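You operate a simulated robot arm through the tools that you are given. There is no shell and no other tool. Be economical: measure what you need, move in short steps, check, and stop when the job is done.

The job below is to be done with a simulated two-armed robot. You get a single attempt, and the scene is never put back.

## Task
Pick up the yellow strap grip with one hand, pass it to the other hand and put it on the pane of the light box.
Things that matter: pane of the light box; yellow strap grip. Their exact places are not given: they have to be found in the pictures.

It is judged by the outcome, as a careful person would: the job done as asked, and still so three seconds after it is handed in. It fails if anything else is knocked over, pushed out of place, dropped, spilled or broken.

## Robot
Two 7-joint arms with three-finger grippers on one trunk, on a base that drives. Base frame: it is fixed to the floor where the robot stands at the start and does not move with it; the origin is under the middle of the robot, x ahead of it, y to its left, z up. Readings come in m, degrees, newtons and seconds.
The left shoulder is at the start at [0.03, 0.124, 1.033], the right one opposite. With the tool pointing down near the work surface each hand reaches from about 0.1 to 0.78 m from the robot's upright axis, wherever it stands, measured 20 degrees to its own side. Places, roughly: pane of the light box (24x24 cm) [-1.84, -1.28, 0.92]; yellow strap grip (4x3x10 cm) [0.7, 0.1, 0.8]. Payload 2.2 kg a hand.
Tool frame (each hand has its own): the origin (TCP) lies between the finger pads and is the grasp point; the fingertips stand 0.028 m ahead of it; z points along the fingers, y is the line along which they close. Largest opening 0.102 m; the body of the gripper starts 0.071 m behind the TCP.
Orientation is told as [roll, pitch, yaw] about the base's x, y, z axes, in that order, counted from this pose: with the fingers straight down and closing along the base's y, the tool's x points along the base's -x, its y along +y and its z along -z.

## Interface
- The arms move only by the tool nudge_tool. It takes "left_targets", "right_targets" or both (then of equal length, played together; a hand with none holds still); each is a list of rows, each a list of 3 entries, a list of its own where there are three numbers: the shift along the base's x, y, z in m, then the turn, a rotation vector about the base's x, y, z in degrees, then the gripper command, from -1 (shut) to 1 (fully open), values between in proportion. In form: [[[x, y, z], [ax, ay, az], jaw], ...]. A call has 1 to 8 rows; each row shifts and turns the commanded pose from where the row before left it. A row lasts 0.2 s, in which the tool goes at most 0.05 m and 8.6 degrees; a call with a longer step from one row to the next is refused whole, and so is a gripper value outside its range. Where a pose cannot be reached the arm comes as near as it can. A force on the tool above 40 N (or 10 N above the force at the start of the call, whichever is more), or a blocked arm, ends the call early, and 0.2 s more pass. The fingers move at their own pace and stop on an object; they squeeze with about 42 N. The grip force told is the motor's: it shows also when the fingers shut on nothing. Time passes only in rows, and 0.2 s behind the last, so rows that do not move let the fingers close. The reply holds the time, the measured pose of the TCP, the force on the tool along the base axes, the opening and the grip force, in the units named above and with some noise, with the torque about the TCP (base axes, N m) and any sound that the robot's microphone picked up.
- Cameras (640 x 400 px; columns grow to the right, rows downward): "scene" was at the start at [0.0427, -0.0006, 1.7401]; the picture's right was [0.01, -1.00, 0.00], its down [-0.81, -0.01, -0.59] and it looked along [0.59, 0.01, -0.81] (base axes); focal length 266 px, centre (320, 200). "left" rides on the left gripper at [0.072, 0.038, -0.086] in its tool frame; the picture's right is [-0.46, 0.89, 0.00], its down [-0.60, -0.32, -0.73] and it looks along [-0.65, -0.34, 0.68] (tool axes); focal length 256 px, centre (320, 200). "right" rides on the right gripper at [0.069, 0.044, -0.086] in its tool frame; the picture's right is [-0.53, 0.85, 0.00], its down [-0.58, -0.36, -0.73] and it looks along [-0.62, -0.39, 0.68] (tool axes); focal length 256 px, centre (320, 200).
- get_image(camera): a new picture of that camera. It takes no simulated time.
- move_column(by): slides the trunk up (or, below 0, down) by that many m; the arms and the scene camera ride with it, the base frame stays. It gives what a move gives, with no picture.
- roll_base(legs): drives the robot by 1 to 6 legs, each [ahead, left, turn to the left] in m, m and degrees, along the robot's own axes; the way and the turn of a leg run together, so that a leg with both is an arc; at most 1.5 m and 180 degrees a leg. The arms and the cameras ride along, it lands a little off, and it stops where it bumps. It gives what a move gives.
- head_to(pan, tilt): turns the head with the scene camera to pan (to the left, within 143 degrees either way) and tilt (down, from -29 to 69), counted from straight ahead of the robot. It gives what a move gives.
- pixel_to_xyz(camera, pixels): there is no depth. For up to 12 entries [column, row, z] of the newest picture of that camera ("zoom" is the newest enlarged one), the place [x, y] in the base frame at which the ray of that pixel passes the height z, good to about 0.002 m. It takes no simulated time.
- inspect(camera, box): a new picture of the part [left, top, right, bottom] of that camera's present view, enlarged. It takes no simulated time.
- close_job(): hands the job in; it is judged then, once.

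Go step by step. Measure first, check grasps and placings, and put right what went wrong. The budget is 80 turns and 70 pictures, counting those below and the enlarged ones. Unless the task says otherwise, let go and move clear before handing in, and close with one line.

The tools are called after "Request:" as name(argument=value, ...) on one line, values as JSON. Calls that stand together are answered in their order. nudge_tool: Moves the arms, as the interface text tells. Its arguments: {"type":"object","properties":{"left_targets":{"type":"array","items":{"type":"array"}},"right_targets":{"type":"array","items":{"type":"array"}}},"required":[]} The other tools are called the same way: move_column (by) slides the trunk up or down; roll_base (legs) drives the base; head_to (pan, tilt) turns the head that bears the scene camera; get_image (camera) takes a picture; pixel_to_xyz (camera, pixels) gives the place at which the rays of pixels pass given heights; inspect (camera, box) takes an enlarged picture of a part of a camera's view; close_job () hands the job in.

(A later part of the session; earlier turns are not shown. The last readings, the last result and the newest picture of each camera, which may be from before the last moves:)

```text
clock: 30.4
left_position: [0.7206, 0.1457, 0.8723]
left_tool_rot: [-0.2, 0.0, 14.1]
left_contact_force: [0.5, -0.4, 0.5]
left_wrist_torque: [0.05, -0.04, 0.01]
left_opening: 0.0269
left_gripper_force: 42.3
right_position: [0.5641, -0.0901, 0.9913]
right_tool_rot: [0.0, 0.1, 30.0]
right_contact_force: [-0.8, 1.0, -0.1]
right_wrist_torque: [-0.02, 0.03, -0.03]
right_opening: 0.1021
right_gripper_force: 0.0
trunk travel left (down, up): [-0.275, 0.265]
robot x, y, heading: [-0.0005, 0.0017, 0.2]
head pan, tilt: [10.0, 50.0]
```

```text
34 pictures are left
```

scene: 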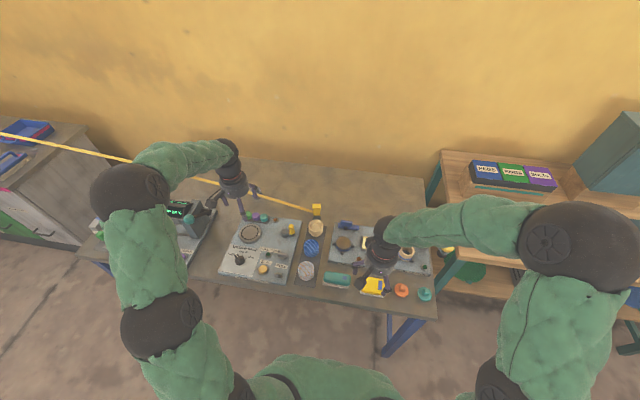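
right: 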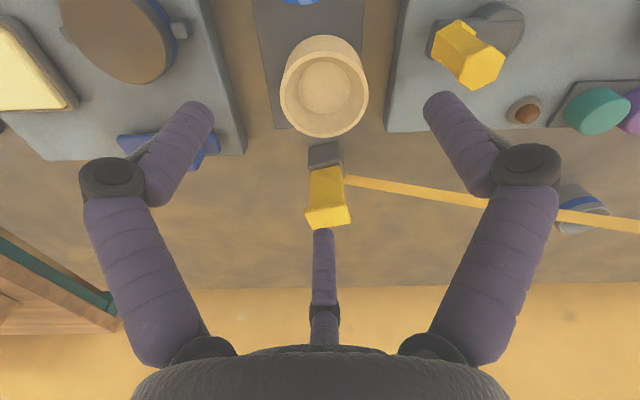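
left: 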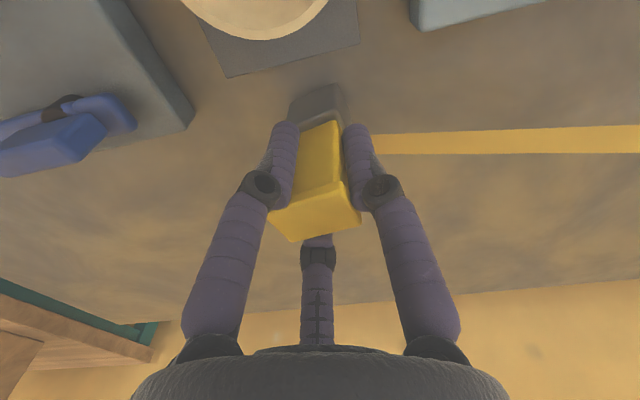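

Gripped on the body (opening 0.027, 42 N). I lift 6 cm and watch the force.

Request:
nudge_tool(left_targets=[[[0, 0, 0.01], [0, 0, 0], -1], [[0, 0, 0.02], [0, 0, 0], -1], [[0, 0, 0.03], [0, 0, 0], -1], [[0, 0, 0.03], [0, 0, 0], -1], [[0, 0, 0], [0, 0, 0], -1]])

Request:
get_image(camera="left")

Request:
get_image(camera="scene")

```text
clock: 31.6
left_position: [0.7211, 0.1457, 0.961]
left_tool_rot: [-0.1, 0.0, 14.1]
left_contact_force: [0.1, -0.3, -0.4]
left_wrist_torque: [-0.04, 0.01, -0.02]
left_opening: 0.0267
left_gripper_force: 42.4
right_position: [0.5654, -0.0896, 0.9898]
right_tool_rot: [0.0, 0.0, 30.0]
right_contact_force: [-0.3, 0.4, -0.6]
right_wrist_torque: [0.04, 0.01, 0.0]
right_opening: 0.1021
right_gripper_force: 0.1
trunk travel left (down, up): [-0.275, 0.265]
robot x, y, heading: [-0.0001, 0.0003, 0.1]
head pan, tilt: [10.0, 50.0]
```

```text
33 pictures are left
```

left: 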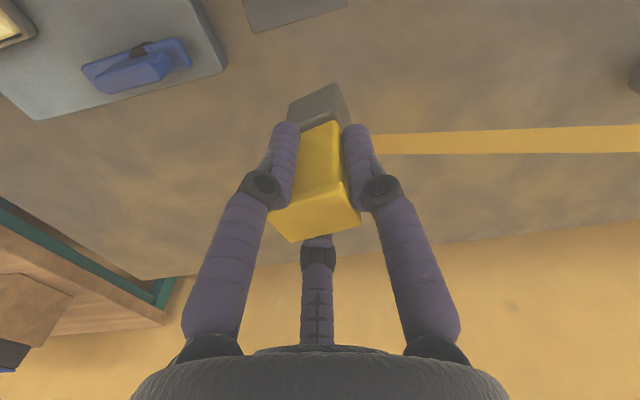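

```text
32 pictures are left
```

scene: 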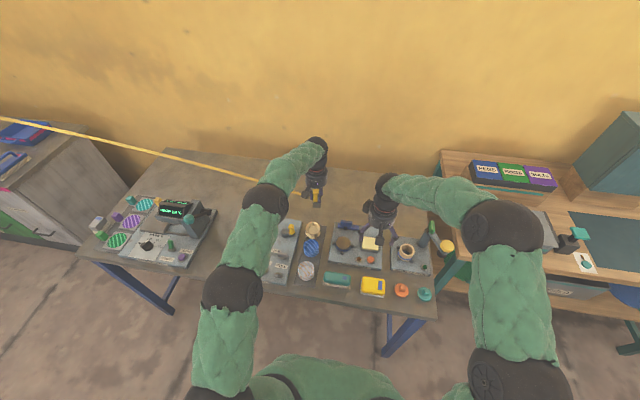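

The grip came up with its foot and strap, with no noticeable pull. I move it aside to the left and bring the right hand over the cup to set the cup back.

Request:
nudge_tool(left_targets=[[[0, 0.02, 0.04], [0, 0, 0], -1], [[0, 0.04, 0.03], [0, 0, 0], -1], [[-0.01, 0.04, 0.03], [0, 0, 0], -1], [[-0.01, 0.04, 0.02], [0, 0, 0], -1], [[-0.01, 0.04, 0], [0, 0, 0], -1], [[0, 0, 0], [0, 0, 0], -1], [[0, 0, 0], [0, 0, 0], -1]], right_targets=[[[0, 0, 0], [0, 0, 0], 1], [[0, 0.02, 0], [0, 0, 0], 1], [[0, 0.04, 0], [0, 0, 0], 1], [[0.01, 0.045, 0], [0, 0, 0], 1], [[0.02, 0.045, 0], [0, 0, 0], 0.8], [[0.02, 0.045, 0], [0, 0, 0], 0.8], [[0.021, 0.04, -0.02], [0, 0, 0], 0.8]])

Request:
get_image(camera="right")

```text
refused: row 3 steps farther than a row can; nothing moved
```

```text
31 pictures are left
```

right: 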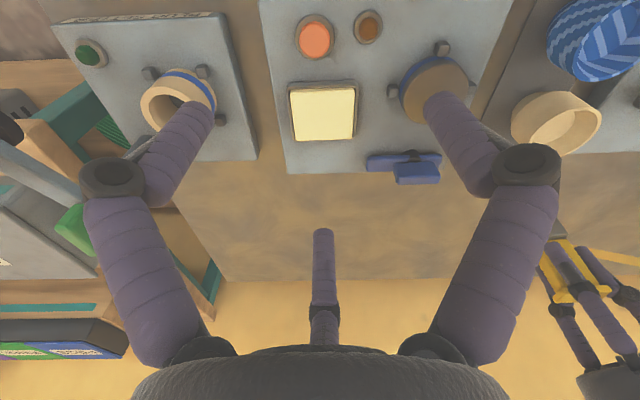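

Request:
nudge_tool(left_targets=[[[0, 0.02, 0.035], [0, 0, 0], -1], [[0, 0.035, 0.03], [0, 0, 0], -1], [[-0.01, 0.035, 0.03], [0, 0, 0], -1], [[-0.01, 0.04, 0.02], [0, 0, 0], -1], [[-0.01, 0.04, 0], [0, 0, 0], -1], [[0, 0, 0], [0, 0, 0], -1], [[0, 0, 0], [0, 0, 0], -1]], right_targets=[[[0, 0, 0], [0, 0, 0], 1], [[0, 0.02, 0], [0, 0, 0], 1], [[0, 0.04, 0], [0, 0, 0], 1], [[0.01, 0.045, 0], [0, 0, 0], 1], [[0.02, 0.045, 0], [0, 0, 0], 0.8], [[0.02, 0.045, 0], [0, 0, 0], 0.8], [[0.021, 0.04, -0.02], [0, 0, 0], 0.8]])

Request:
get_image(camera="right")

Request:
pixel_to_xyz(camera="right", pixels=[[324, 92, 0.84]])

```text
clock: 33.2
left_position: [0.6892, 0.3164, 1.077]
left_tool_rot: [-0.1, 0.1, 14.2]
left_contact_force: [0.2, 0.7, -1.9]
left_wrist_torque: [-0.06, 0.04, 0.02]
left_opening: 0.0267
left_gripper_force: 42.3
right_position: [0.6355, 0.1458, 0.9695]
right_tool_rot: [0.0, 0.1, 29.9]
right_contact_force: [1.0, 0.3, 1.3]
right_wrist_torque: [-0.03, 0.01, 0.0]
right_opening: 0.0919
right_gripper_force: 0.1
trunk travel left (down, up): [-0.275, 0.265]
robot x, y, heading: [0.0021, 0.0017, 0.2]
head pan, tilt: [10.0, 50.0]
```

```text
30 pictures are left
```

right: 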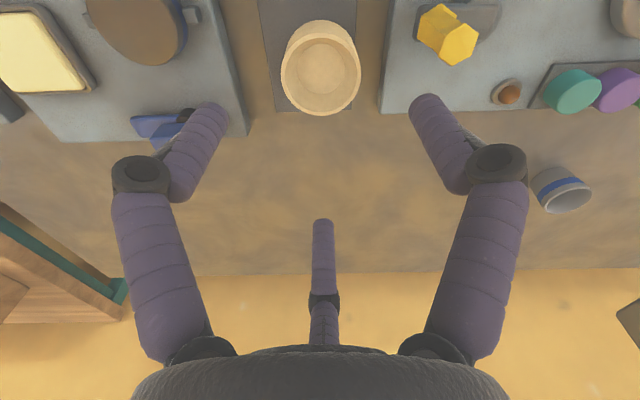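

```text
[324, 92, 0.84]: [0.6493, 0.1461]
```

Request:
pixel_to_xyz(camera="right", pixels=[[321, 77, 0.84], [321, 77, 0.83], [270, 108, 0.787], [355, 112, 0.787], [265, 40, 0.787], [357, 40, 0.787]])

```text
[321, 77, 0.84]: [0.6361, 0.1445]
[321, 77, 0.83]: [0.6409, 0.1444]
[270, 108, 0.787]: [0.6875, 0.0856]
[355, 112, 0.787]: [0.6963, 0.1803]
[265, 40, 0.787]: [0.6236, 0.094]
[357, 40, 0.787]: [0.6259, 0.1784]
```

The cup is at (0.637, 0.1445); the mat's mid-line is y ≈ 0.135, which confirms its former place (≈0.650, 0.136). I lower around it and close gently.

Request:
nudge_tool(right_targets=[[[0.002, -0.001, -0.03], [0, 0, 0], 0.8], [[0, 0, -0.035], [0, 0, 0], 0.8], [[0, 0, -0.025], [0, 0, 0], 0.8], [[0, 0, -0.015], [0, 0, 0], 0.8], [[0, 0, -0.011], [0, 0, 0], 0.8], [[0, 0, 0], [0, 0, 0], 0.8]])

Request:
nudge_tool(right_targets=[[[0, 0, 0], [0, 0, 0], 0.4], [[0, 0, 0], [0, 0, 0], 0.2], [[0, 0, 0], [0, 0, 0], 0.1], [[0, 0, 0], [0, 0, 0], 0.1]])

Request:
get_image(camera="right")

```text
clock: 34.6
left_position: [0.6889, 0.3144, 1.0785]
left_tool_rot: [0.0, 0.0, 14.0]
left_contact_force: [0.3, -0.2, -0.9]
left_wrist_torque: [-0.03, 0.0, -0.01]
left_opening: 0.0268
left_gripper_force: 41.8
right_position: [0.6359, 0.1431, 0.8552]
right_tool_rot: [0.1, 0.0, 30.0]
right_contact_force: [-0.5, 1.1, -0.3]
right_wrist_torque: [0.02, 0.01, 0.02]
right_opening: 0.0919
right_gripper_force: 0.1
trunk travel left (down, up): [-0.275, 0.265]
robot x, y, heading: [0.0008, -0.0011, -0.1]
head pan, tilt: [10.0, 50.0]
```

```text
clock: 35.6
left_position: [0.6886, 0.3149, 1.0775]
left_tool_rot: [-0.1, 0.0, 14.1]
left_contact_force: [0.3, 0.7, -0.6]
left_wrist_torque: [-0.04, 0.03, -0.03]
left_opening: 0.0264
left_gripper_force: 41.5
right_position: [0.6363, 0.1433, 0.8553]
right_tool_rot: [0.0, 0.0, 30.0]
right_contact_force: [-1.5, 0.6, 2.9]
right_wrist_torque: [-0.05, 0.13, -0.04]
right_opening: 0.0591
right_gripper_force: 41.5
trunk travel left (down, up): [-0.275, 0.265]
robot x, y, heading: [-0.001, -0.0004, 0.0]
head pan, tilt: [10.0, 50.0]
```

```text
29 pictures are left
```

right: 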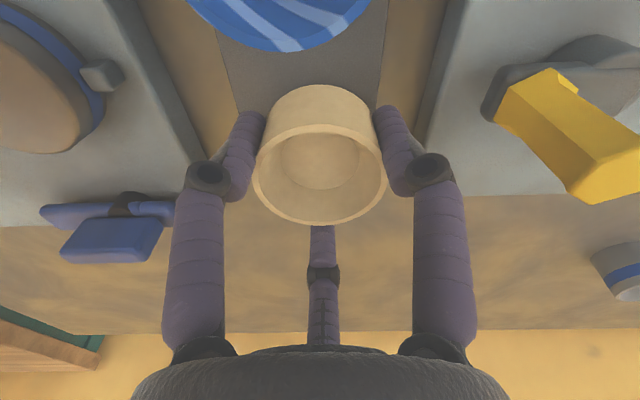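

The cup is held (opening 0.059). I slide it by (+13, −8) mm, open and rise.

Request:
nudge_tool(right_targets=[[[0.007, -0.004, 0.0], [0, 0, 0], 0.1], [[0.006, -0.004, 0], [0, 0, 0], 0.1], [[0, 0, 0], [0, 0, 0], 0.1], [[0, 0, 0], [0, 0, 0], 0.4], [[0, 0, 0], [0, 0, 0], 0.8], [[0, 0, 0.02], [0, 0, 0], 0.8], [[0, 0, 0.045], [0, 0, 0], 0.8], [[0, 0, 0.045], [0, 0, 0], 0.8]])

Request:
nudge_tool(right_targets=[[[-0.02, -0.02, 0.03], [0, 0, 0], 0.8], [[-0.03, -0.03, 0.02], [0, 0, 0], 0.8], [[-0.02, -0.04, 0.0], [0, 0, 0], 0.8], [[0, -0.045, 0.0], [0, 0, 0], 0.8], [[0, -0.045, 0.0], [0, 0, 0], 0.8]])

Request:
inspect(camera="scene", box=[260, 170, 420, 270])

```text
clock: 37.4
left_position: [0.6883, 0.3143, 1.0791]
left_tool_rot: [-0.1, -0.1, 14.1]
left_contact_force: [-1.2, -1.4, -0.1]
left_wrist_torque: [0.03, 0.01, 0.01]
left_opening: 0.0265
left_gripper_force: 41.8
right_position: [0.6525, 0.137, 0.9657]
right_tool_rot: [0.1, 0.1, 29.9]
right_contact_force: [-0.2, 0.7, -0.3]
right_wrist_torque: [-0.02, -0.03, 0.02]
right_opening: 0.0919
right_gripper_force: 0.1
trunk travel left (down, up): [-0.275, 0.265]
robot x, y, heading: [-0.002, -0.0004, -0.0]
head pan, tilt: [10.0, 50.0]
```

```text
clock: 38.6
left_position: [0.6886, 0.3144, 1.0789]
left_tool_rot: [0.0, 0.0, 14.1]
left_contact_force: [0.6, 0.0, -1.0]
left_wrist_torque: [0.0, 0.0, 0.0]
left_opening: 0.0265
left_gripper_force: 42.5
right_position: [0.5805, -0.0469, 1.0153]
right_tool_rot: [0.2, -0.1, 30.1]
right_contact_force: [0.4, -0.2, -0.3]
right_wrist_torque: [0.03, -0.01, 0.0]
right_opening: 0.0919
right_gripper_force: 0.0
trunk travel left (down, up): [-0.275, 0.265]
robot x, y, heading: [0.0035, -0.0011, 0.0]
head pan, tilt: [10.0, 50.0]
```

```text
4.00 times, centred on (340, 220) of scene
```

zoom: 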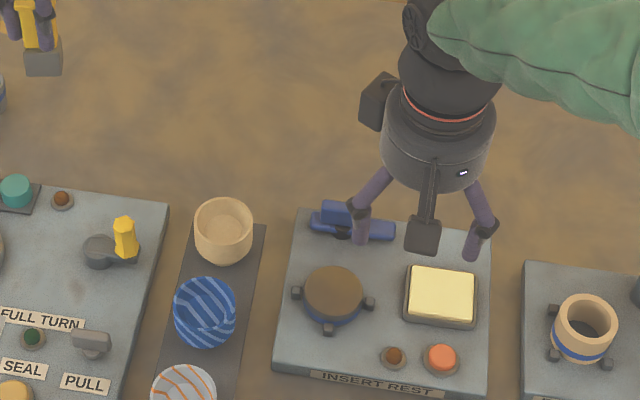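

The cup is exactly back at (223,232) in the same view. For the hand-over I'll turn the left hand level (pointing right) with the strap side toward me, so the right hand can take the foot from above and lay the grip on the pane; first the yaw.

Request:
nudge_tool(left_targets=[[[-0.02, 0, 0.01], [0, 0, 8.4], -1], [[-0.02, 0, 0.01], [0, 0, 8.4], -1], [[-0.02, 0, 0.01], [0, 0, 8.4], -1], [[-0.02, 0, 0.01], [0, 0, 8.4], -1], [[-0.02, 0, 0], [0, 0, 8.4], -1], [[-0.02, 0, 0], [0, 0, 8.4], -1], [[-0.02, 0, 0], [0, 0, 8.4], -1], [[-0.02, 0, 0], [0, 0, 8.4], -1]], right_targets=[[[-0.01, -0.01, 0.03], [0, 0, 7.5], 0.1], [[-0.01, -0.01, 0.03], [0, 0, 7.5], 0.1], [[-0.01, -0.01, 0.03], [0, 0, 7.5], 0.1], [[-0.01, -0.01, 0.03], [0, 0, 7.5], 0.1], [[-0.01, -0.01, 0.03], [0, 0, 7.5], 0.1], [[-0.01, -0.01, 0.03], [0, 0, 7.5], 0.1], [[-0.01, -0.01, 0.02], [0, 0, 7.5], 0.1], [[-0.01, -0.01, 0], [0, 0, 7.5], 0.1]])

Request:
nudge_tool(left_targets=[[[0, 0, 0], [0, 0, 8.5], -1], [[0, 0, 0], [-8.2, 0, 0], -1], [[0, 0, 0], [-8.2, 0, 0], -1], [[0, 0, 0], [-8.2, 0, 0], -1], [[0, 0, 0], [-8.2, 0, 0], -1], [[0, 0, 0], [-8.2, 0, 0], -1], [[0, 0, 0], [-8.2, 0, 0], -1], [[0, 0, 0], [-8.2, 0, 0], -1]])

Request:
nudge_tool(left_targets=[[[0, 0, 0], [-8.2, 0, 0], -1], [[0, 0, 0], [-8.2, 0, 0], -1], [[0, 0, 0], [-8.2, 0, 0], -1], [[0, 0, 0], [-8, 0, 0], -1], [[0, -0.02, 0], [0, 0, 0], -1], [[0, -0.02, 0], [0, 0, 0], -1], [[0, 0, 0], [0, 0, 0], -1]])

Request:
get_image(camera="scene")

```text
clock: 40.4
left_position: [0.53, 0.3146, 1.1179]
left_tool_rot: [-0.1, 0.0, 81.4]
left_contact_force: [-0.7, 0.1, -0.5]
left_wrist_torque: [0.03, 0.0, -0.01]
left_opening: 0.0266
left_gripper_force: 42.3
right_position: [0.4971, -0.1241, 1.2151]
right_tool_rot: [0.0, -0.1, 90.1]
right_contact_force: [-0.4, 0.0, 0.4]
right_wrist_torque: [-0.05, 0.0, 0.01]
right_opening: 0.0561
right_gripper_force: 0.1
trunk travel left (down, up): [-0.275, 0.265]
robot x, y, heading: [-0.0, -0.0007, 0.0]
head pan, tilt: [10.0, 50.0]
```

```text
clock: 42.2
left_position: [0.5296, 0.3159, 1.1178]
left_tool_rot: [-0.5, 57.7, 89.6]
left_contact_force: [0.4, 0.6, -1.2]
left_wrist_torque: [0.02, -0.03, -0.01]
left_opening: 0.0266
left_gripper_force: 41.8
right_position: [0.4984, -0.1244, 1.2146]
right_tool_rot: [0.0, 0.0, 90.0]
right_contact_force: [0.4, -0.7, 0.3]
right_wrist_torque: [-0.03, 0.01, 0.01]
right_opening: 0.0561
right_gripper_force: 0.1
trunk travel left (down, up): [-0.275, 0.265]
robot x, y, heading: [-0.0015, -0.0014, -0.1]
head pan, tilt: [10.0, 50.0]
```

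```text
clock: 43.8
left_position: [0.5303, 0.2737, 1.1157]
left_tool_rot: [-112.5, 89.8, -22.5]
left_contact_force: [0.7, 0.1, -1.0]
left_wrist_torque: [0.05, 0.02, 0.04]
left_opening: 0.0266
left_gripper_force: 42.0
right_position: [0.499, -0.1253, 1.2149]
right_tool_rot: [0.1, 0.0, 90.0]
right_contact_force: [-0.2, -0.4, 0.2]
right_wrist_torque: [-0.01, -0.01, 0.03]
right_opening: 0.0562
right_gripper_force: 0.0
trunk travel left (down, up): [-0.275, 0.265]
robot x, y, heading: [0.0013, -0.0014, 0.3]
head pan, tilt: [10.0, 50.0]
```

```text
27 pictures are left
```

scene: 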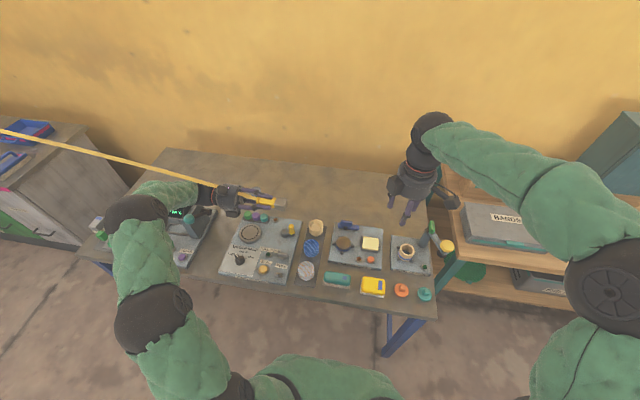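

The grip is now level, foot pointing right. I bring the hands together: left 10 cm to the right, right hand above the foot.

Request:
nudge_tool(left_targets=[[[0, -0.025, 0], [0, 0, 0], -1], [[0, -0.025, 0], [0, 0, 0], -1], [[0, -0.025, 0], [0, 0, 0], -1], [[0, -0.025, 0], [0, 0, 0], -1], [[0, 0, 0], [0, 0, 0], -1], [[0, 0, 0], [0, 0, 0], -1]], right_targets=[[[0.006, 0.03, 0.02], [0, 0, 0], 0.1], [[0.006, 0.04, 0.01], [0, 0, 0], 0.1], [[0.006, 0.04, 0], [0, 0, 0], 0.1], [[0.006, 0.04, 0], [0, 0, 0], 0.1], [[0.007, 0.04, 0], [0, 0, 0], 0.1], [[0, 0.042, 0], [0, 0, 0], 0.1]])

Request:
get_image(camera="right")

Request:
get_image(camera="left")

```text
clock: 45.2
left_position: [0.5312, 0.1761, 1.1175]
left_tool_rot: [-124.0, 89.9, -33.9]
left_contact_force: [0.4, 0.2, -2.1]
left_wrist_torque: [0.02, 0.03, -0.02]
left_opening: 0.0264
left_gripper_force: 42.0
right_position: [0.5306, 0.1085, 1.2457]
right_tool_rot: [0.0, 0.0, 89.9]
right_contact_force: [0.7, 0.7, 0.2]
right_wrist_torque: [-0.03, 0.01, 0.0]
right_opening: 0.0563
right_gripper_force: 0.0
trunk travel left (down, up): [-0.275, 0.265]
robot x, y, heading: [0.0005, -0.0031, -0.2]
head pan, tilt: [10.0, 50.0]
```

```text
26 pictures are left
```

right: 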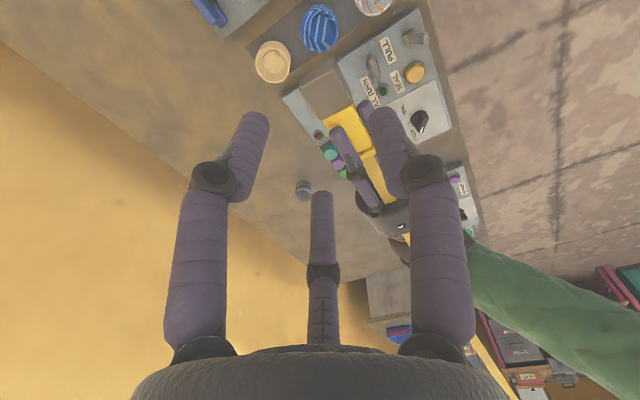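

```text
25 pictures are left
```

left: 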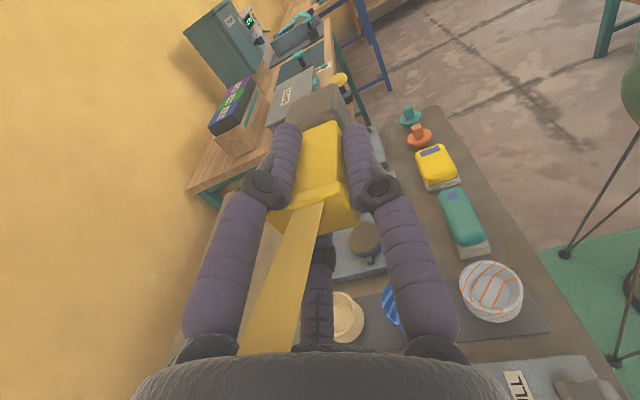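

Request:
inspect(camera="right", box=[260, 60, 420, 160])

Request:
pixel_to_xyz(camera="zoom", pixels=[[150, 80, 1.13], [240, 60, 1.13], [270, 200, 1.13], [190, 130, 1.13]])

```text
4.00 times, centred on (340, 110) of right
```

zoom: 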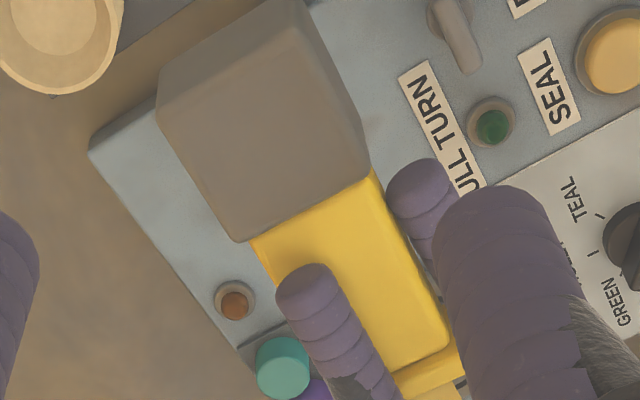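

```text
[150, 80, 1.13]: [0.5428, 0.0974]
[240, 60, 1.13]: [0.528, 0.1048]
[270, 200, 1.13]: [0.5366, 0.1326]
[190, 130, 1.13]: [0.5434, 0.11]
```

The foot spans y 0.097–0.137 at x ≈ 0.531, left fingertips begin at y ≈ 0.148. I lower the right hand around the foot at y 0.112 with a 4.5 cm opening.

Request:
nudge_tool(right_targets=[[[0.0005, 0.0035, -0.02], [0, 0, 0], -0.12], [[0, 0, -0.035], [0, 0, 0], -0.12], [[0, 0, -0.025], [0, 0, 0], -0.12], [[0, 0, -0.025], [0, 0, 0], -0.12], [[0, 0, -0.02], [0, 0, 0], -0.12], [[0, 0, 0], [0, 0, 0], -0.12]])

Request:
inspect(camera="right", box=[200, 40, 440, 190])

```text
clock: 46.4
left_position: [0.5301, 0.1713, 1.1098]
left_tool_rot: [76.2, 89.2, 165.7]
left_contact_force: [1.9, -8.1, -10.0]
left_wrist_torque: [0.49, 0.2, -0.05]
left_opening: 0.0263
left_gripper_force: 41.7
right_position: [0.5354, 0.1176, 1.1359]
right_tool_rot: [-1.3, -1.1, 89.8]
right_contact_force: [-2.4, 7.1, 9.8]
right_wrist_torque: [0.27, -0.07, 0.16]
right_opening: 0.0556
right_gripper_force: 3.9
trunk travel left (down, up): [-0.275, 0.265]
robot x, y, heading: [0.0003, 0.0045, 0.2]
head pan, tilt: [10.0, 50.0]
stopped in row 5 (left hand): the force on the tool passed its limit at 42 N (the readings are from after the stop); the commanded pose is now the measured one
```

```text
2.67 times, centred on (320, 115) of right
```

zoom: 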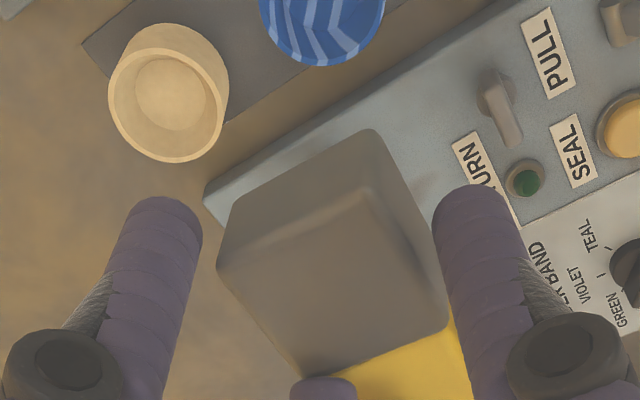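

The right hand's rear finger met a left finger. I raise it, yaw −30° so one finger faces the foot's end and two its sides, and look again.

Request:
nudge_tool(right_targets=[[[0, -0.004, 0.02], [0, 0, 0], 0.2], [[0, -0.005, 0.04], [0, 0, 0], 0.2], [[0, 0, 0.04], [0, 0, 0], 0.2], [[0, 0, 0], [0, 0, -8], 0.2], [[0, 0, 0], [0, 0, -8], 0.2], [[0, 0, 0], [0, 0, -8], 0.2], [[0, 0, 0], [0, 0, -6], 0.2], [[0, 0, 0], [0, 0, 0], 0.2]])

Request:
inspect(camera="right", box=[200, 40, 440, 190])

Request:
get_image(camera="left")

```text
clock: 48.2
left_position: [0.5298, 0.1721, 1.1121]
left_tool_rot: [79.8, 89.4, 169.3]
left_contact_force: [0.5, -0.3, -1.5]
left_wrist_torque: [0.02, -0.02, -0.02]
left_opening: 0.0269
left_gripper_force: 42.0
right_position: [0.5355, 0.1064, 1.2346]
right_tool_rot: [-1.2, -0.9, 59.7]
right_contact_force: [0.0, -0.5, -0.6]
right_wrist_torque: [0.02, 0.0, 0.0]
right_opening: 0.0614
right_gripper_force: 0.2
trunk travel left (down, up): [-0.275, 0.265]
robot x, y, heading: [0.0002, -0.0017, 0.1]
head pan, tilt: [10.0, 50.0]
```

```text
2.67 times, centred on (320, 115) of right
```

zoom: 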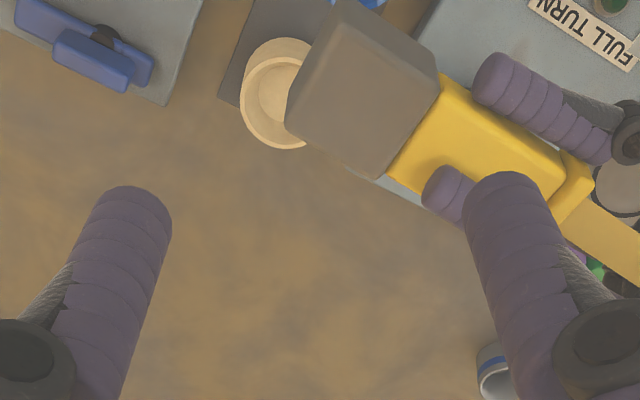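

```text
21 pictures are left
```

left: 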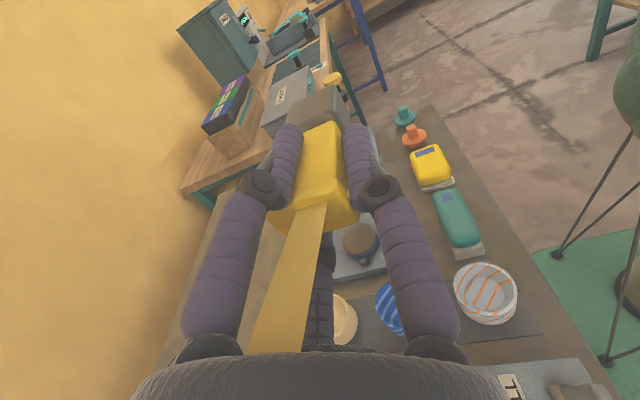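

Request:
pixel_to_xyz(camera="zoom", pixels=[[288, 118, 1.128], [340, 8, 1.128], [436, 80, 1.128], [372, 176, 1.128], [430, 180, 1.118], [480, 70, 1.112], [520, 210, 1.207], [130, 205, 1.207]])

```text
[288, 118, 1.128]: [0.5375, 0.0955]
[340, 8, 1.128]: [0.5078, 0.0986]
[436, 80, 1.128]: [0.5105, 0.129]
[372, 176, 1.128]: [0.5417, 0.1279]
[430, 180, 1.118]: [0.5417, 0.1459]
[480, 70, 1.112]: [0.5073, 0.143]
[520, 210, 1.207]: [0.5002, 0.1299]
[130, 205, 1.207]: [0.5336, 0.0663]
```

The foot spans x 0.509–0.540, y 0.097–0.129. I centre at (0.525, 0.113), opening 5 cm, and descend.

Request:
nudge_tool(right_targets=[[[-0.0105, 0.0065, 0], [0, 0, 0], -0.02], [[0, 0, -0.035], [0, 0, 0], -0.02], [[0, 0, -0.035], [0, 0, 0], -0.02], [[0, 0, -0.025], [0, 0, 0], -0.02], [[0, 0, -0.015], [0, 0, 0], -0.02], [[0, 0, -0.012], [0, 0, 0], -0.02], [[0, 0, 0], [0, 0, 0], -0.02]])

Request:
get_image(camera="right")

```text
clock: 49.8
left_position: [0.5243, 0.1683, 1.1089]
left_tool_rot: [84.5, 88.6, 173.1]
left_contact_force: [-7.9, -4.1, -4.1]
left_wrist_torque: [0.64, 0.66, -1.29]
left_opening: 0.0271
left_gripper_force: 41.8
right_position: [0.5296, 0.1156, 1.1177]
right_tool_rot: [-1.7, -2.0, 59.8]
right_contact_force: [7.1, 4.5, 3.3]
right_wrist_torque: [-0.37, -0.73, 0.81]
right_opening: 0.078
right_gripper_force: 15.0
trunk travel left (down, up): [-0.275, 0.265]
robot x, y, heading: [0.0004, 0.0008, 0.1]
head pan, tilt: [10.0, 50.0]
stopped in row 7 (left hand): the force on the tool passed its limit at 40 N (the readings are from after the stop); the commanded pose is now the measured one
```

```text
20 pictures are left
```

right: 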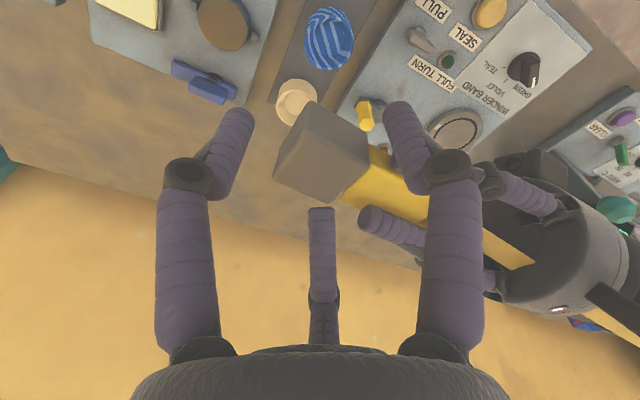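

The fingers met the left fingertips again (opening forced to 0.078); the gripper really acts as three radial fingers. I rise, then measure the foot again to retry about 1 cm farther from the left fingers.

Request:
nudge_tool(right_targets=[[[0, -0.003, 0.02], [0, 0, 0], 0.4], [[0, 0, 0.04], [0, 0, 0], 0.3], [[0, 0, 0.05], [0, 0, 0], 0.0], [[-0.01, -0.01, 0.0], [1.7, 2, 0], 0.0], [[0, 0, 0], [0, 0, 0], 0.0]])

Request:
inspect(camera="right", box=[200, 40, 440, 190])

```text
clock: 51.0
left_position: [0.5259, 0.1704, 1.1096]
left_tool_rot: [83.8, 89.0, 172.6]
left_contact_force: [0.7, -0.4, -0.3]
left_wrist_torque: [0.02, -0.01, 0.0]
left_opening: 0.0267
left_gripper_force: 41.8
right_position: [0.5185, 0.1031, 1.2237]
right_tool_rot: [1.2, -2.2, 59.6]
right_contact_force: [0.1, -0.2, 0.6]
right_wrist_torque: [-0.01, 0.03, -0.02]
right_opening: 0.051
right_gripper_force: 0.0
trunk travel left (down, up): [-0.275, 0.265]
robot x, y, heading: [-0.001, -0.0021, -0.0]
head pan, tilt: [10.0, 50.0]
```

```text
2.67 times, centred on (320, 115) of right
```

zoom: 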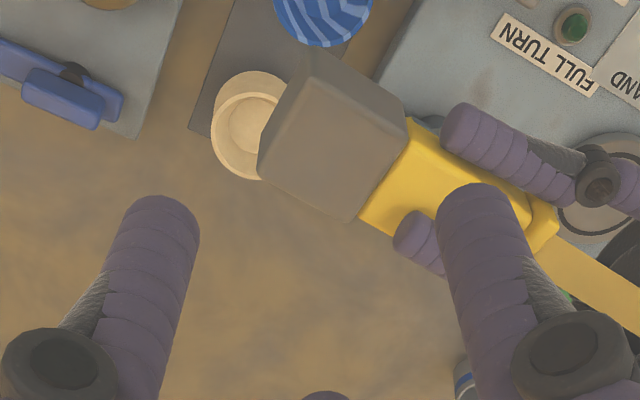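

Request:
pixel_to_xyz(camera="zoom", pixels=[[262, 172, 1.125], [310, 48, 1.125], [406, 116, 1.125], [344, 220, 1.125], [396, 238, 1.112], [442, 125, 1.112], [330, 140, 1.125], [165, 200, 1.196], [475, 190, 1.196]])

```text
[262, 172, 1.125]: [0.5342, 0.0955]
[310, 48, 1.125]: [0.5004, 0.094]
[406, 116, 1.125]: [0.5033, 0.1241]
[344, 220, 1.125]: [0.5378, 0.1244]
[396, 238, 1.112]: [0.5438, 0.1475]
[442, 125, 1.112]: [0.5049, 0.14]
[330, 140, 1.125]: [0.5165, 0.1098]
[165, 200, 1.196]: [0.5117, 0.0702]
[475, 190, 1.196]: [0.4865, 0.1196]
```

The foot is at x 0.502–0.537, y 0.095–0.124. I descend at (0.522, 0.102), which leaves over 1 cm to the left fingertips.

Request:
nudge_tool(right_targets=[[[0.0035, -0.001, -0.02], [0, 0, 0], 0.0], [[0, 0, -0.035], [0, 0, 0], 0.0], [[0, 0, -0.025], [0, 0, 0], 0.0], [[0, 0, -0.015], [0, 0, 0], 0.0], [[0, 0, -0.01], [0, 0, 0], 0.0], [[0, 0, -0.008], [0, 0, 0], 0.0], [[0, 0, 0], [0, 0, 0], 0.0]])

Request:
get_image(camera="right")

```text
clock: 52.6
left_position: [0.5259, 0.1693, 1.1101]
left_tool_rot: [81.9, 89.0, 170.8]
left_contact_force: [-0.4, -0.2, 0.2]
left_wrist_torque: [0.05, -0.01, 0.01]
left_opening: 0.0266
left_gripper_force: 41.9
right_position: [0.5223, 0.102, 1.1126]
right_tool_rot: [1.2, -2.2, 59.5]
right_contact_force: [-0.7, -0.4, 0.0]
right_wrist_torque: [-0.01, 0.02, 0.02]
right_opening: 0.0509
right_gripper_force: 0.0
trunk travel left (down, up): [-0.275, 0.265]
robot x, y, heading: [-0.0, -0.0016, -0.0]
head pan, tilt: [10.0, 50.0]
```

```text
18 pictures are left
```

right: 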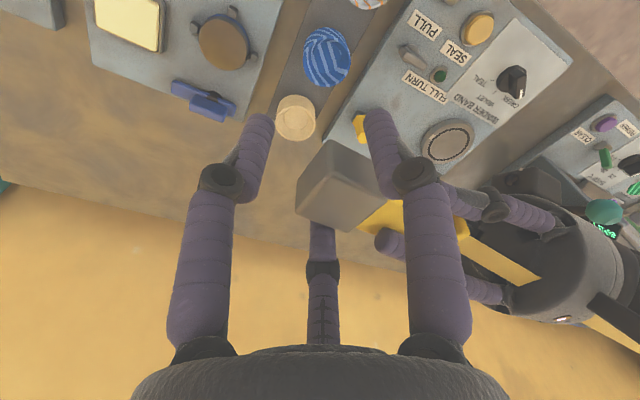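

Clear of contact, the foot (340,190) sits between the three fingers. I close the right hand step by step.

Request:
nudge_tool(right_targets=[[[0, 0, 0], [0, 0, 0], -0.2], [[0, 0, 0], [0, 0, 0], -0.4], [[0, 0, 0], [0, 0, 0], -1], [[0, 0, 0], [0, 0, 0], -1], [[0, 0, 0], [0, 0, 0], -1]])

Request:
get_image(camera="right")

```text
clock: 53.8
left_position: [0.5255, 0.1696, 1.1099]
left_tool_rot: [88.3, 88.9, 176.7]
left_contact_force: [-23.2, -18.4, 5.1]
left_wrist_torque: [-0.13, -0.2, -0.98]
left_opening: 0.0272
left_gripper_force: 41.9
right_position: [0.5232, 0.1027, 1.1135]
right_tool_rot: [0.9, -2.4, 59.5]
right_contact_force: [23.7, 16.9, -6.7]
right_wrist_torque: [-0.21, 0.15, -0.63]
right_opening: 0.0401
right_gripper_force: 42.3
trunk travel left (down, up): [-0.275, 0.265]
robot x, y, heading: [-0.0003, -0.0002, -0.0]
head pan, tilt: [10.0, 50.0]
```

```text
17 pictures are left
```

right: 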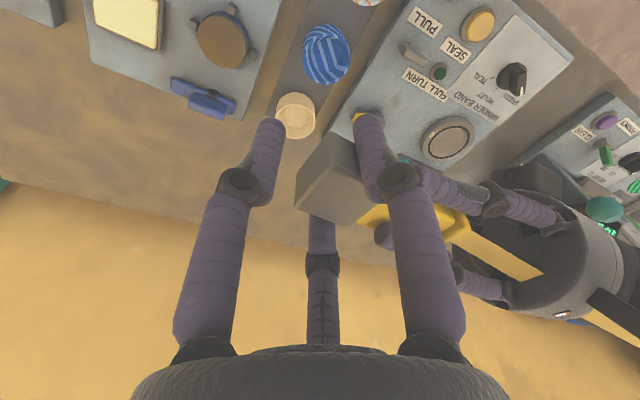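

Both hands hold it, but there is 23 N of side load between them. I shift the right hand in small steps along that force to relieve it.

Request:
nudge_tool(right_targets=[[[0.003, 0.002, 0], [0, 0, 0], -1], [[0, 0, 0], [0, 0, 0], -1]])

```text
clock: 54.4
left_position: [0.5265, 0.1685, 1.109]
left_tool_rot: [76.2, 89.0, 165.1]
left_contact_force: [-10.1, -9.8, -3.9]
left_wrist_torque: [-0.2, -0.04, -0.48]
left_opening: 0.0268
left_gripper_force: 41.4
right_position: [0.5259, 0.1036, 1.1142]
right_tool_rot: [1.1, -2.2, 59.5]
right_contact_force: [9.2, 9.1, 3.3]
right_wrist_torque: [0.63, 0.03, -0.14]
right_opening: 0.0395
right_gripper_force: 42.0
trunk travel left (down, up): [-0.275, 0.265]
robot x, y, heading: [-0.0006, 0.0015, -0.1]
head pan, tilt: [10.0, 50.0]
```

Request:
nudge_tool(right_targets=[[[0.002, 0.002, 0], [0, 0, 0], -1], [[0, 0, 0], [0, 0, 0], -1], [[0, 0, 0], [0, 0, 0], -1]])

Request:
inspect(camera="right", box=[220, 90, 460, 240])

```text
clock: 55.2
left_position: [0.5271, 0.1717, 1.1095]
left_tool_rot: [70.7, 89.0, 159.9]
left_contact_force: [10.1, 10.4, -18.2]
left_wrist_torque: [0.02, -0.03, 0.27]
left_opening: 0.0271
left_gripper_force: 42.0
right_position: [0.5258, 0.1034, 1.1139]
right_tool_rot: [1.3, -2.1, 59.6]
right_contact_force: [-9.7, -12.1, 17.8]
right_wrist_torque: [1.17, 0.05, 0.41]
right_opening: 0.0394
right_gripper_force: 41.6
trunk travel left (down, up): [-0.275, 0.265]
robot x, y, heading: [0.0008, -0.0045, 0.1]
head pan, tilt: [10.0, 50.0]
```

```text
2.67 times, centred on (340, 165) of right
```

zoom: 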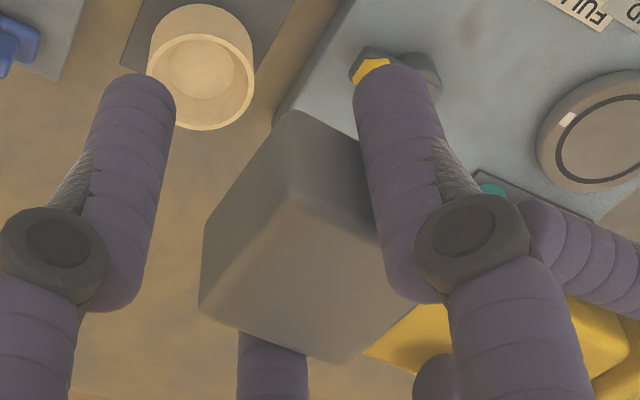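

The right fingers hold the foot's two sides, but the end finger has a gap (~1 cm). I loosen slightly, move the right hand 7 mm toward the left hand so the third finger seats on the end, and close again.

Request:
nudge_tool(right_targets=[[[0, 0, 0], [0, 0, 0], -0.1], [[0, 0, 0], [0, 0, 0], -0.1], [[0.0, 0.004, -0.002], [0, 0, 0], -0.1], [[0, 0.003, -0.001], [0, 0, 0], -0.1], [[0, 0, 0], [0, 0, 0], -0.1]])

Request:
nudge_tool(right_targets=[[[0, 0, 0], [0, 0, 0], -0.25], [[0, 0, 0], [0, 0, 0], -0.6], [[0, 0, 0], [0, 0, 0], -1], [[0, 0, 0], [0, 0, 0], -1]])

Request:
inspect(camera="right", box=[220, 90, 460, 240])

```text
clock: 56.4
left_position: [0.5247, 0.1696, 1.1102]
left_tool_rot: [81.8, 89.1, 170.7]
left_contact_force: [-0.6, 0.0, -0.3]
left_wrist_torque: [0.06, 0.01, -0.01]
left_opening: 0.0269
left_gripper_force: 42.1
right_position: [0.5266, 0.1126, 1.1102]
right_tool_rot: [1.0, -2.1, 59.6]
right_contact_force: [-0.1, 0.2, 0.9]
right_wrist_torque: [-0.01, 0.0, -0.01]
right_opening: 0.0459
right_gripper_force: 0.1
trunk travel left (down, up): [-0.275, 0.265]
robot x, y, heading: [-0.0019, 0.0009, -0.1]
head pan, tilt: [10.0, 50.0]
```

```text
clock: 57.4
left_position: [0.5263, 0.1689, 1.1093]
left_tool_rot: [81.6, 89.0, 170.5]
left_contact_force: [12.0, -10.0, -4.2]
left_wrist_torque: [-0.1, -0.08, 0.17]
left_opening: 0.0267
left_gripper_force: 41.6
right_position: [0.528, 0.1124, 1.111]
right_tool_rot: [1.2, -2.2, 59.6]
right_contact_force: [-12.5, 9.6, 3.5]
right_wrist_torque: [0.33, 0.14, 0.52]
right_opening: 0.0393
right_gripper_force: 42.1
trunk travel left (down, up): [-0.275, 0.265]
robot x, y, heading: [-0.0027, 0.0017, 0.1]
head pan, tilt: [10.0, 50.0]
```

```text
2.67 times, centred on (340, 165) of right
```

zoom: 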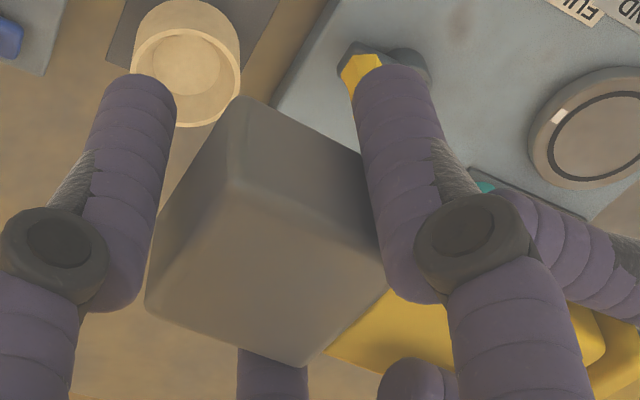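

The foot is now seated among all three right fingers. I open the left hand and check that the grip stays.

Request:
nudge_tool(left_targets=[[[0, 0, 0], [0, 0, 0], -0.3], [[0, 0, 0], [0, 0, 0], 0.0], [[0, 0, 0], [0, 0, 0], 0.3], [[0, 0, 0], [0, 0, 0], 0.3]], right_targets=[[[0, 0, 0], [0, 0, 0], -1], [[0, 0, 0], [0, 0, 0], -1], [[0, 0, 0], [0, 0, 0], -1], [[0, 0, 0], [0, 0, 0], -1]])

Request:
get_image(camera="right")

```text
clock: 58.4
left_position: [0.5257, 0.1701, 1.1094]
left_tool_rot: [81.8, 89.0, 170.7]
left_contact_force: [-0.2, -0.7, 0.2]
left_wrist_torque: [0.01, 0.01, 0.02]
left_opening: 0.0664
left_gripper_force: 0.1
right_position: [0.5273, 0.1123, 1.1102]
right_tool_rot: [1.0, -2.1, 59.6]
right_contact_force: [0.3, -0.3, 0.4]
right_wrist_torque: [0.02, 0.02, 0.03]
right_opening: 0.039
right_gripper_force: 41.5
trunk travel left (down, up): [-0.275, 0.265]
robot x, y, heading: [0.0009, -0.0003, -0.0]
head pan, tilt: [10.0, 50.0]
```

```text
14 pictures are left
```

right: 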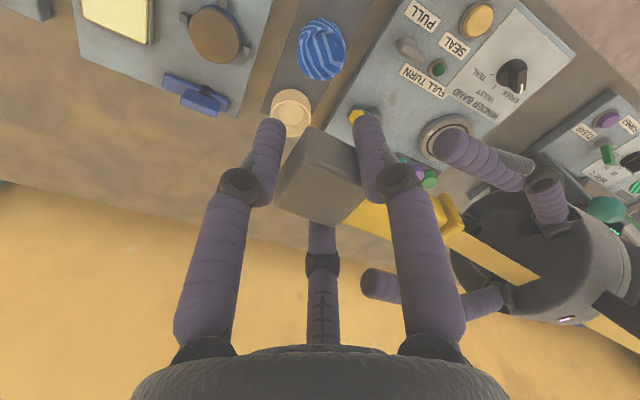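

The right hand holds the grip alone. I withdraw the left hand to the left and then survey the way to the light box.

Request:
nudge_tool(left_targets=[[[0, 0.03, 0], [0, 0, 0], 0.3], [[0, 0.04, 0], [0, 0, 0], 0.3], [[0, 0.04, 0], [0, 0, 0], 0.3], [[-0.02, 0.04, 0.02], [0, 0, 0], 0.3], [[-0.03, 0.02, 0.02], [8, 0, 0], 0.3], [[-0.03, 0, 0], [8, 0, 0], 0.3], [[-0.03, 0, 0], [8, 0, 0], 0.3], [[-0.03, 0, 0], [8, 0, 0], 0.3]], right_targets=[[[0, 0, 0], [0, 0, 0], -1], [[0, 0, 0], [0, 0, 0], -1], [[0, 0, 0], [0, 0, 0], -1], [[0, 0, 0.02], [0, 0, 0], -1], [[-0.03, 0, 0.02], [0, 0, 0], -1], [[-0.04, -0.02, 0], [0, 0, 0], -1], [[-0.04, -0.02, 0], [0, 0, 0], -1], [[-0.03, -0.02, 0], [0, 0, 0], -1]])

Request:
head_to(pan=-143, tilt=32)

Request:
get_image(camera="scene")

```text
clock: 60.2
left_position: [0.3824, 0.3393, 1.1509]
left_tool_rot: [2.5, 57.6, 91.6]
left_contact_force: [-0.5, 0.2, -0.5]
left_wrist_torque: [0.0, -0.02, 0.05]
left_opening: 0.0661
left_gripper_force: 0.0
right_position: [0.385, 0.0516, 1.1536]
right_tool_rot: [1.1, -2.3, 59.6]
right_contact_force: [-0.8, -0.2, -0.6]
right_wrist_torque: [0.02, -0.06, 0.01]
right_opening: 0.0388
right_gripper_force: 42.5
trunk travel left (down, up): [-0.275, 0.265]
robot x, y, heading: [0.0003, -0.0003, 0.2]
head pan, tilt: [10.0, 50.0]
```

```text
clock: 62.5
left_position: [0.3838, 0.3398, 1.1493]
left_tool_rot: [2.6, 57.8, 91.8]
left_contact_force: [0.0, -0.2, -0.7]
left_wrist_torque: [-0.02, -0.01, -0.01]
left_opening: 0.0662
left_gripper_force: 0.0
right_position: [0.3872, 0.0532, 1.1522]
right_tool_rot: [1.1, -2.2, 59.6]
right_contact_force: [0.5, 0.5, -1.8]
right_wrist_torque: [-0.03, -0.02, 0.0]
right_opening: 0.0391
right_gripper_force: 41.8
trunk travel left (down, up): [-0.275, 0.265]
robot x, y, heading: [-0.0018, 0.0001, 0.4]
head pan, tilt: [-143.0, 32.0]
```

```text
13 pictures are left
```

scene: 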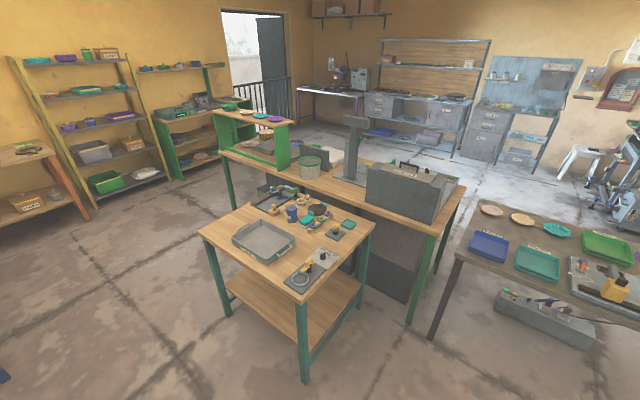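

Request:
pixel_to_xyz(camera="scene", pixels=[[305, 382, 0], [228, 316, 0], [358, 306, 0], [410, 323, 0], [433, 338, 0], [233, 212, 0], [327, 157, 0.92], [305, 157, 0.85], [463, 187, 0.85], [219, 150, 0.85], [435, 233, 0.85], [597, 352, 0]])

Request:
inspect(camera="scene", box=[280, 110, 400, 185])

```text
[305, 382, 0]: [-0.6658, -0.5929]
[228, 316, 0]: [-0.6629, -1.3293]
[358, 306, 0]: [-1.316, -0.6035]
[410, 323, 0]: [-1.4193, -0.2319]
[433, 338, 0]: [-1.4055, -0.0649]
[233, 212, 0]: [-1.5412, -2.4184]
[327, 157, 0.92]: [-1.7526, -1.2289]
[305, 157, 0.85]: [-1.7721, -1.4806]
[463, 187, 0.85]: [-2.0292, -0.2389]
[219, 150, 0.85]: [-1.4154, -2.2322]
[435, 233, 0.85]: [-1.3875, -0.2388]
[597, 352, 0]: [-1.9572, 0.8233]
```

```text
5.33 times, centred on (340, 148) of scene
```

zoom: 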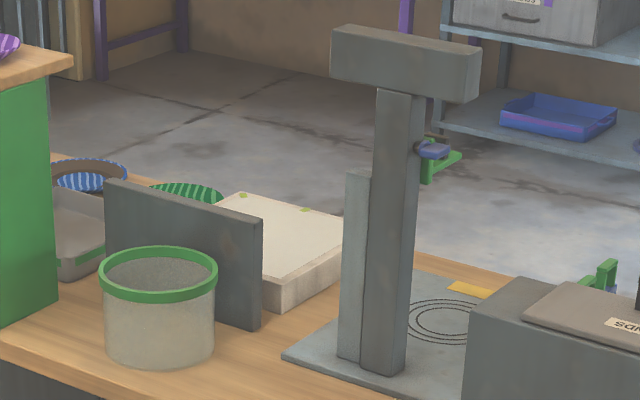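

Request:
pixel_to_xyz(camera="scene", pixels=[[90, 219, 0], [183, 209, 0], [173, 180, 0], [193, 178, 0], [290, 120, 0], [358, 122, 0], [395, 148, 0], [450, 158, 0], [555, 173, 0], [4, 380, 0], [75, 215, 0], [232, 165, 0]])

Request:
head_to(pan=140, tilt=30)

Request:
get_image(camera="scene")

```text
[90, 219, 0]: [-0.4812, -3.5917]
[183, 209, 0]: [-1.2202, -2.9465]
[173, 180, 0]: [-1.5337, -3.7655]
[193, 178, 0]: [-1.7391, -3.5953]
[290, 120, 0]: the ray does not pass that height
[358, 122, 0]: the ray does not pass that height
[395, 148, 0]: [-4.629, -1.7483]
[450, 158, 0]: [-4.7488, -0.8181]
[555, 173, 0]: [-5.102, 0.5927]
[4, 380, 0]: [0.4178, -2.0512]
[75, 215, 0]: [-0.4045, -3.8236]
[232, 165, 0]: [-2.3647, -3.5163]
```

```text
clock: 66.4
left_position: [0.3839, 0.3399, 1.1485]
left_tool_rot: [2.6, 57.9, 91.8]
left_contact_force: [0.9, -0.2, 0.3]
left_wrist_torque: [0.0, 0.01, -0.02]
left_opening: 0.0661
left_gripper_force: 0.0
right_position: [0.3861, 0.0525, 1.1508]
right_tool_rot: [1.1, -2.2, 59.6]
right_contact_force: [-0.1, -0.4, -0.1]
right_wrist_torque: [-0.01, 0.0, -0.01]
right_opening: 0.0392
right_gripper_force: 42.2
trunk travel left (down, up): [-0.275, 0.265]
robot x, y, heading: [-0.0011, 0.0021, 0.2]
head pan, tilt: [140.0, 30.0]
```

```text
11 pictures are left
```

scene: 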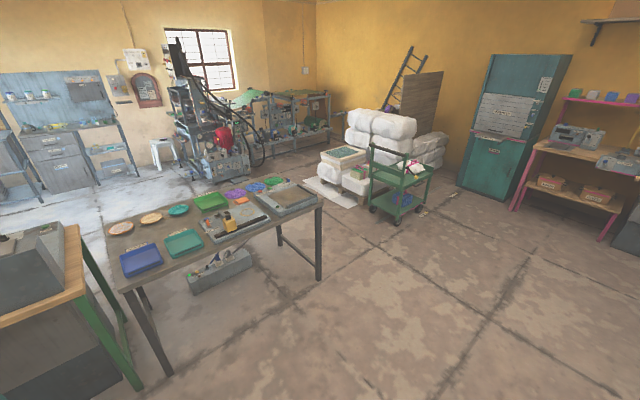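

Request:
pixel_to_xyz(camera="scene", pixels=[[318, 281, 0], [168, 372, 0], [136, 388, 0], [280, 243, 0], [150, 308, 0], [390, 228, 0], [370, 210, 0], [335, 205, 0], [248, 182, 0], [180, 178, 0], [250, 262, 0], [50, 205, 0]])

```text
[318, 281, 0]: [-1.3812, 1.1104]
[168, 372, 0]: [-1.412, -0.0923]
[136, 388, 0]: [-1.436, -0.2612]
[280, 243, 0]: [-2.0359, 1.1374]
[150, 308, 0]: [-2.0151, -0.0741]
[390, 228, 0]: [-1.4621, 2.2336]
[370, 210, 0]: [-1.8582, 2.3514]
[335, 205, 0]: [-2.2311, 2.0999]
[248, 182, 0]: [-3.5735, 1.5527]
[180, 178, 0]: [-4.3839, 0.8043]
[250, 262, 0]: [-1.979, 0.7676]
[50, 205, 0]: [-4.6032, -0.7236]
```

Free route seen: the table behind ends at y ≈ 1.14 and the green trolley begins at y ≈ 2.2, and the floor behind the bench is open. The light box must be reached from its far side, so I keep my heading and drive back, left, back, right; first back and left.

Request:
roll_base(legs=[[-0.3, 0, 0], [0, 0.8, 0], [0, 0.8, 0]])

```text
clock: 76.2
left_position: [0.0806, 1.9231, 1.1495]
left_tool_rot: [2.7, 57.9, 91.9]
left_contact_force: [-0.6, 0.1, 0.9]
left_wrist_torque: [0.01, 0.01, -0.01]
left_opening: 0.0664
left_gripper_force: 0.0
right_position: [0.0831, 1.6358, 1.1524]
right_tool_rot: [1.1, -2.2, 59.6]
right_contact_force: [0.1, 1.0, -1.5]
right_wrist_torque: [0.0, -0.01, 0.02]
right_opening: 0.0392
right_gripper_force: 41.6
trunk travel left (down, up): [-0.275, 0.265]
robot x, y, heading: [-0.3082, 1.5799, 0.2]
head pan, tilt: [140.0, 30.0]
```

Request:
roll_base(legs=[[-1.2, 0, 0], [-1.2, 0, 0]])

```text
clock: 88.0
left_position: [-2.3228, 1.9352, 1.1505]
left_tool_rot: [2.6, 57.8, 89.3]
left_contact_force: [-0.2, 0.2, 0.2]
left_wrist_torque: [-0.01, -0.02, 0.03]
left_opening: 0.0663
left_gripper_force: 0.1
right_position: [-2.3335, 1.6484, 1.1518]
right_tool_rot: [1.1, -2.2, 57.1]
right_contact_force: [0.5, -0.3, -0.9]
right_wrist_torque: [-0.06, 0.0, 0.02]
right_opening: 0.0393
right_gripper_force: 41.9
trunk travel left (down, up): [-0.275, 0.265]
robot x, y, heading: [-2.724, 1.6121, -2.5]
head pan, tilt: [140.0, 30.0]
```

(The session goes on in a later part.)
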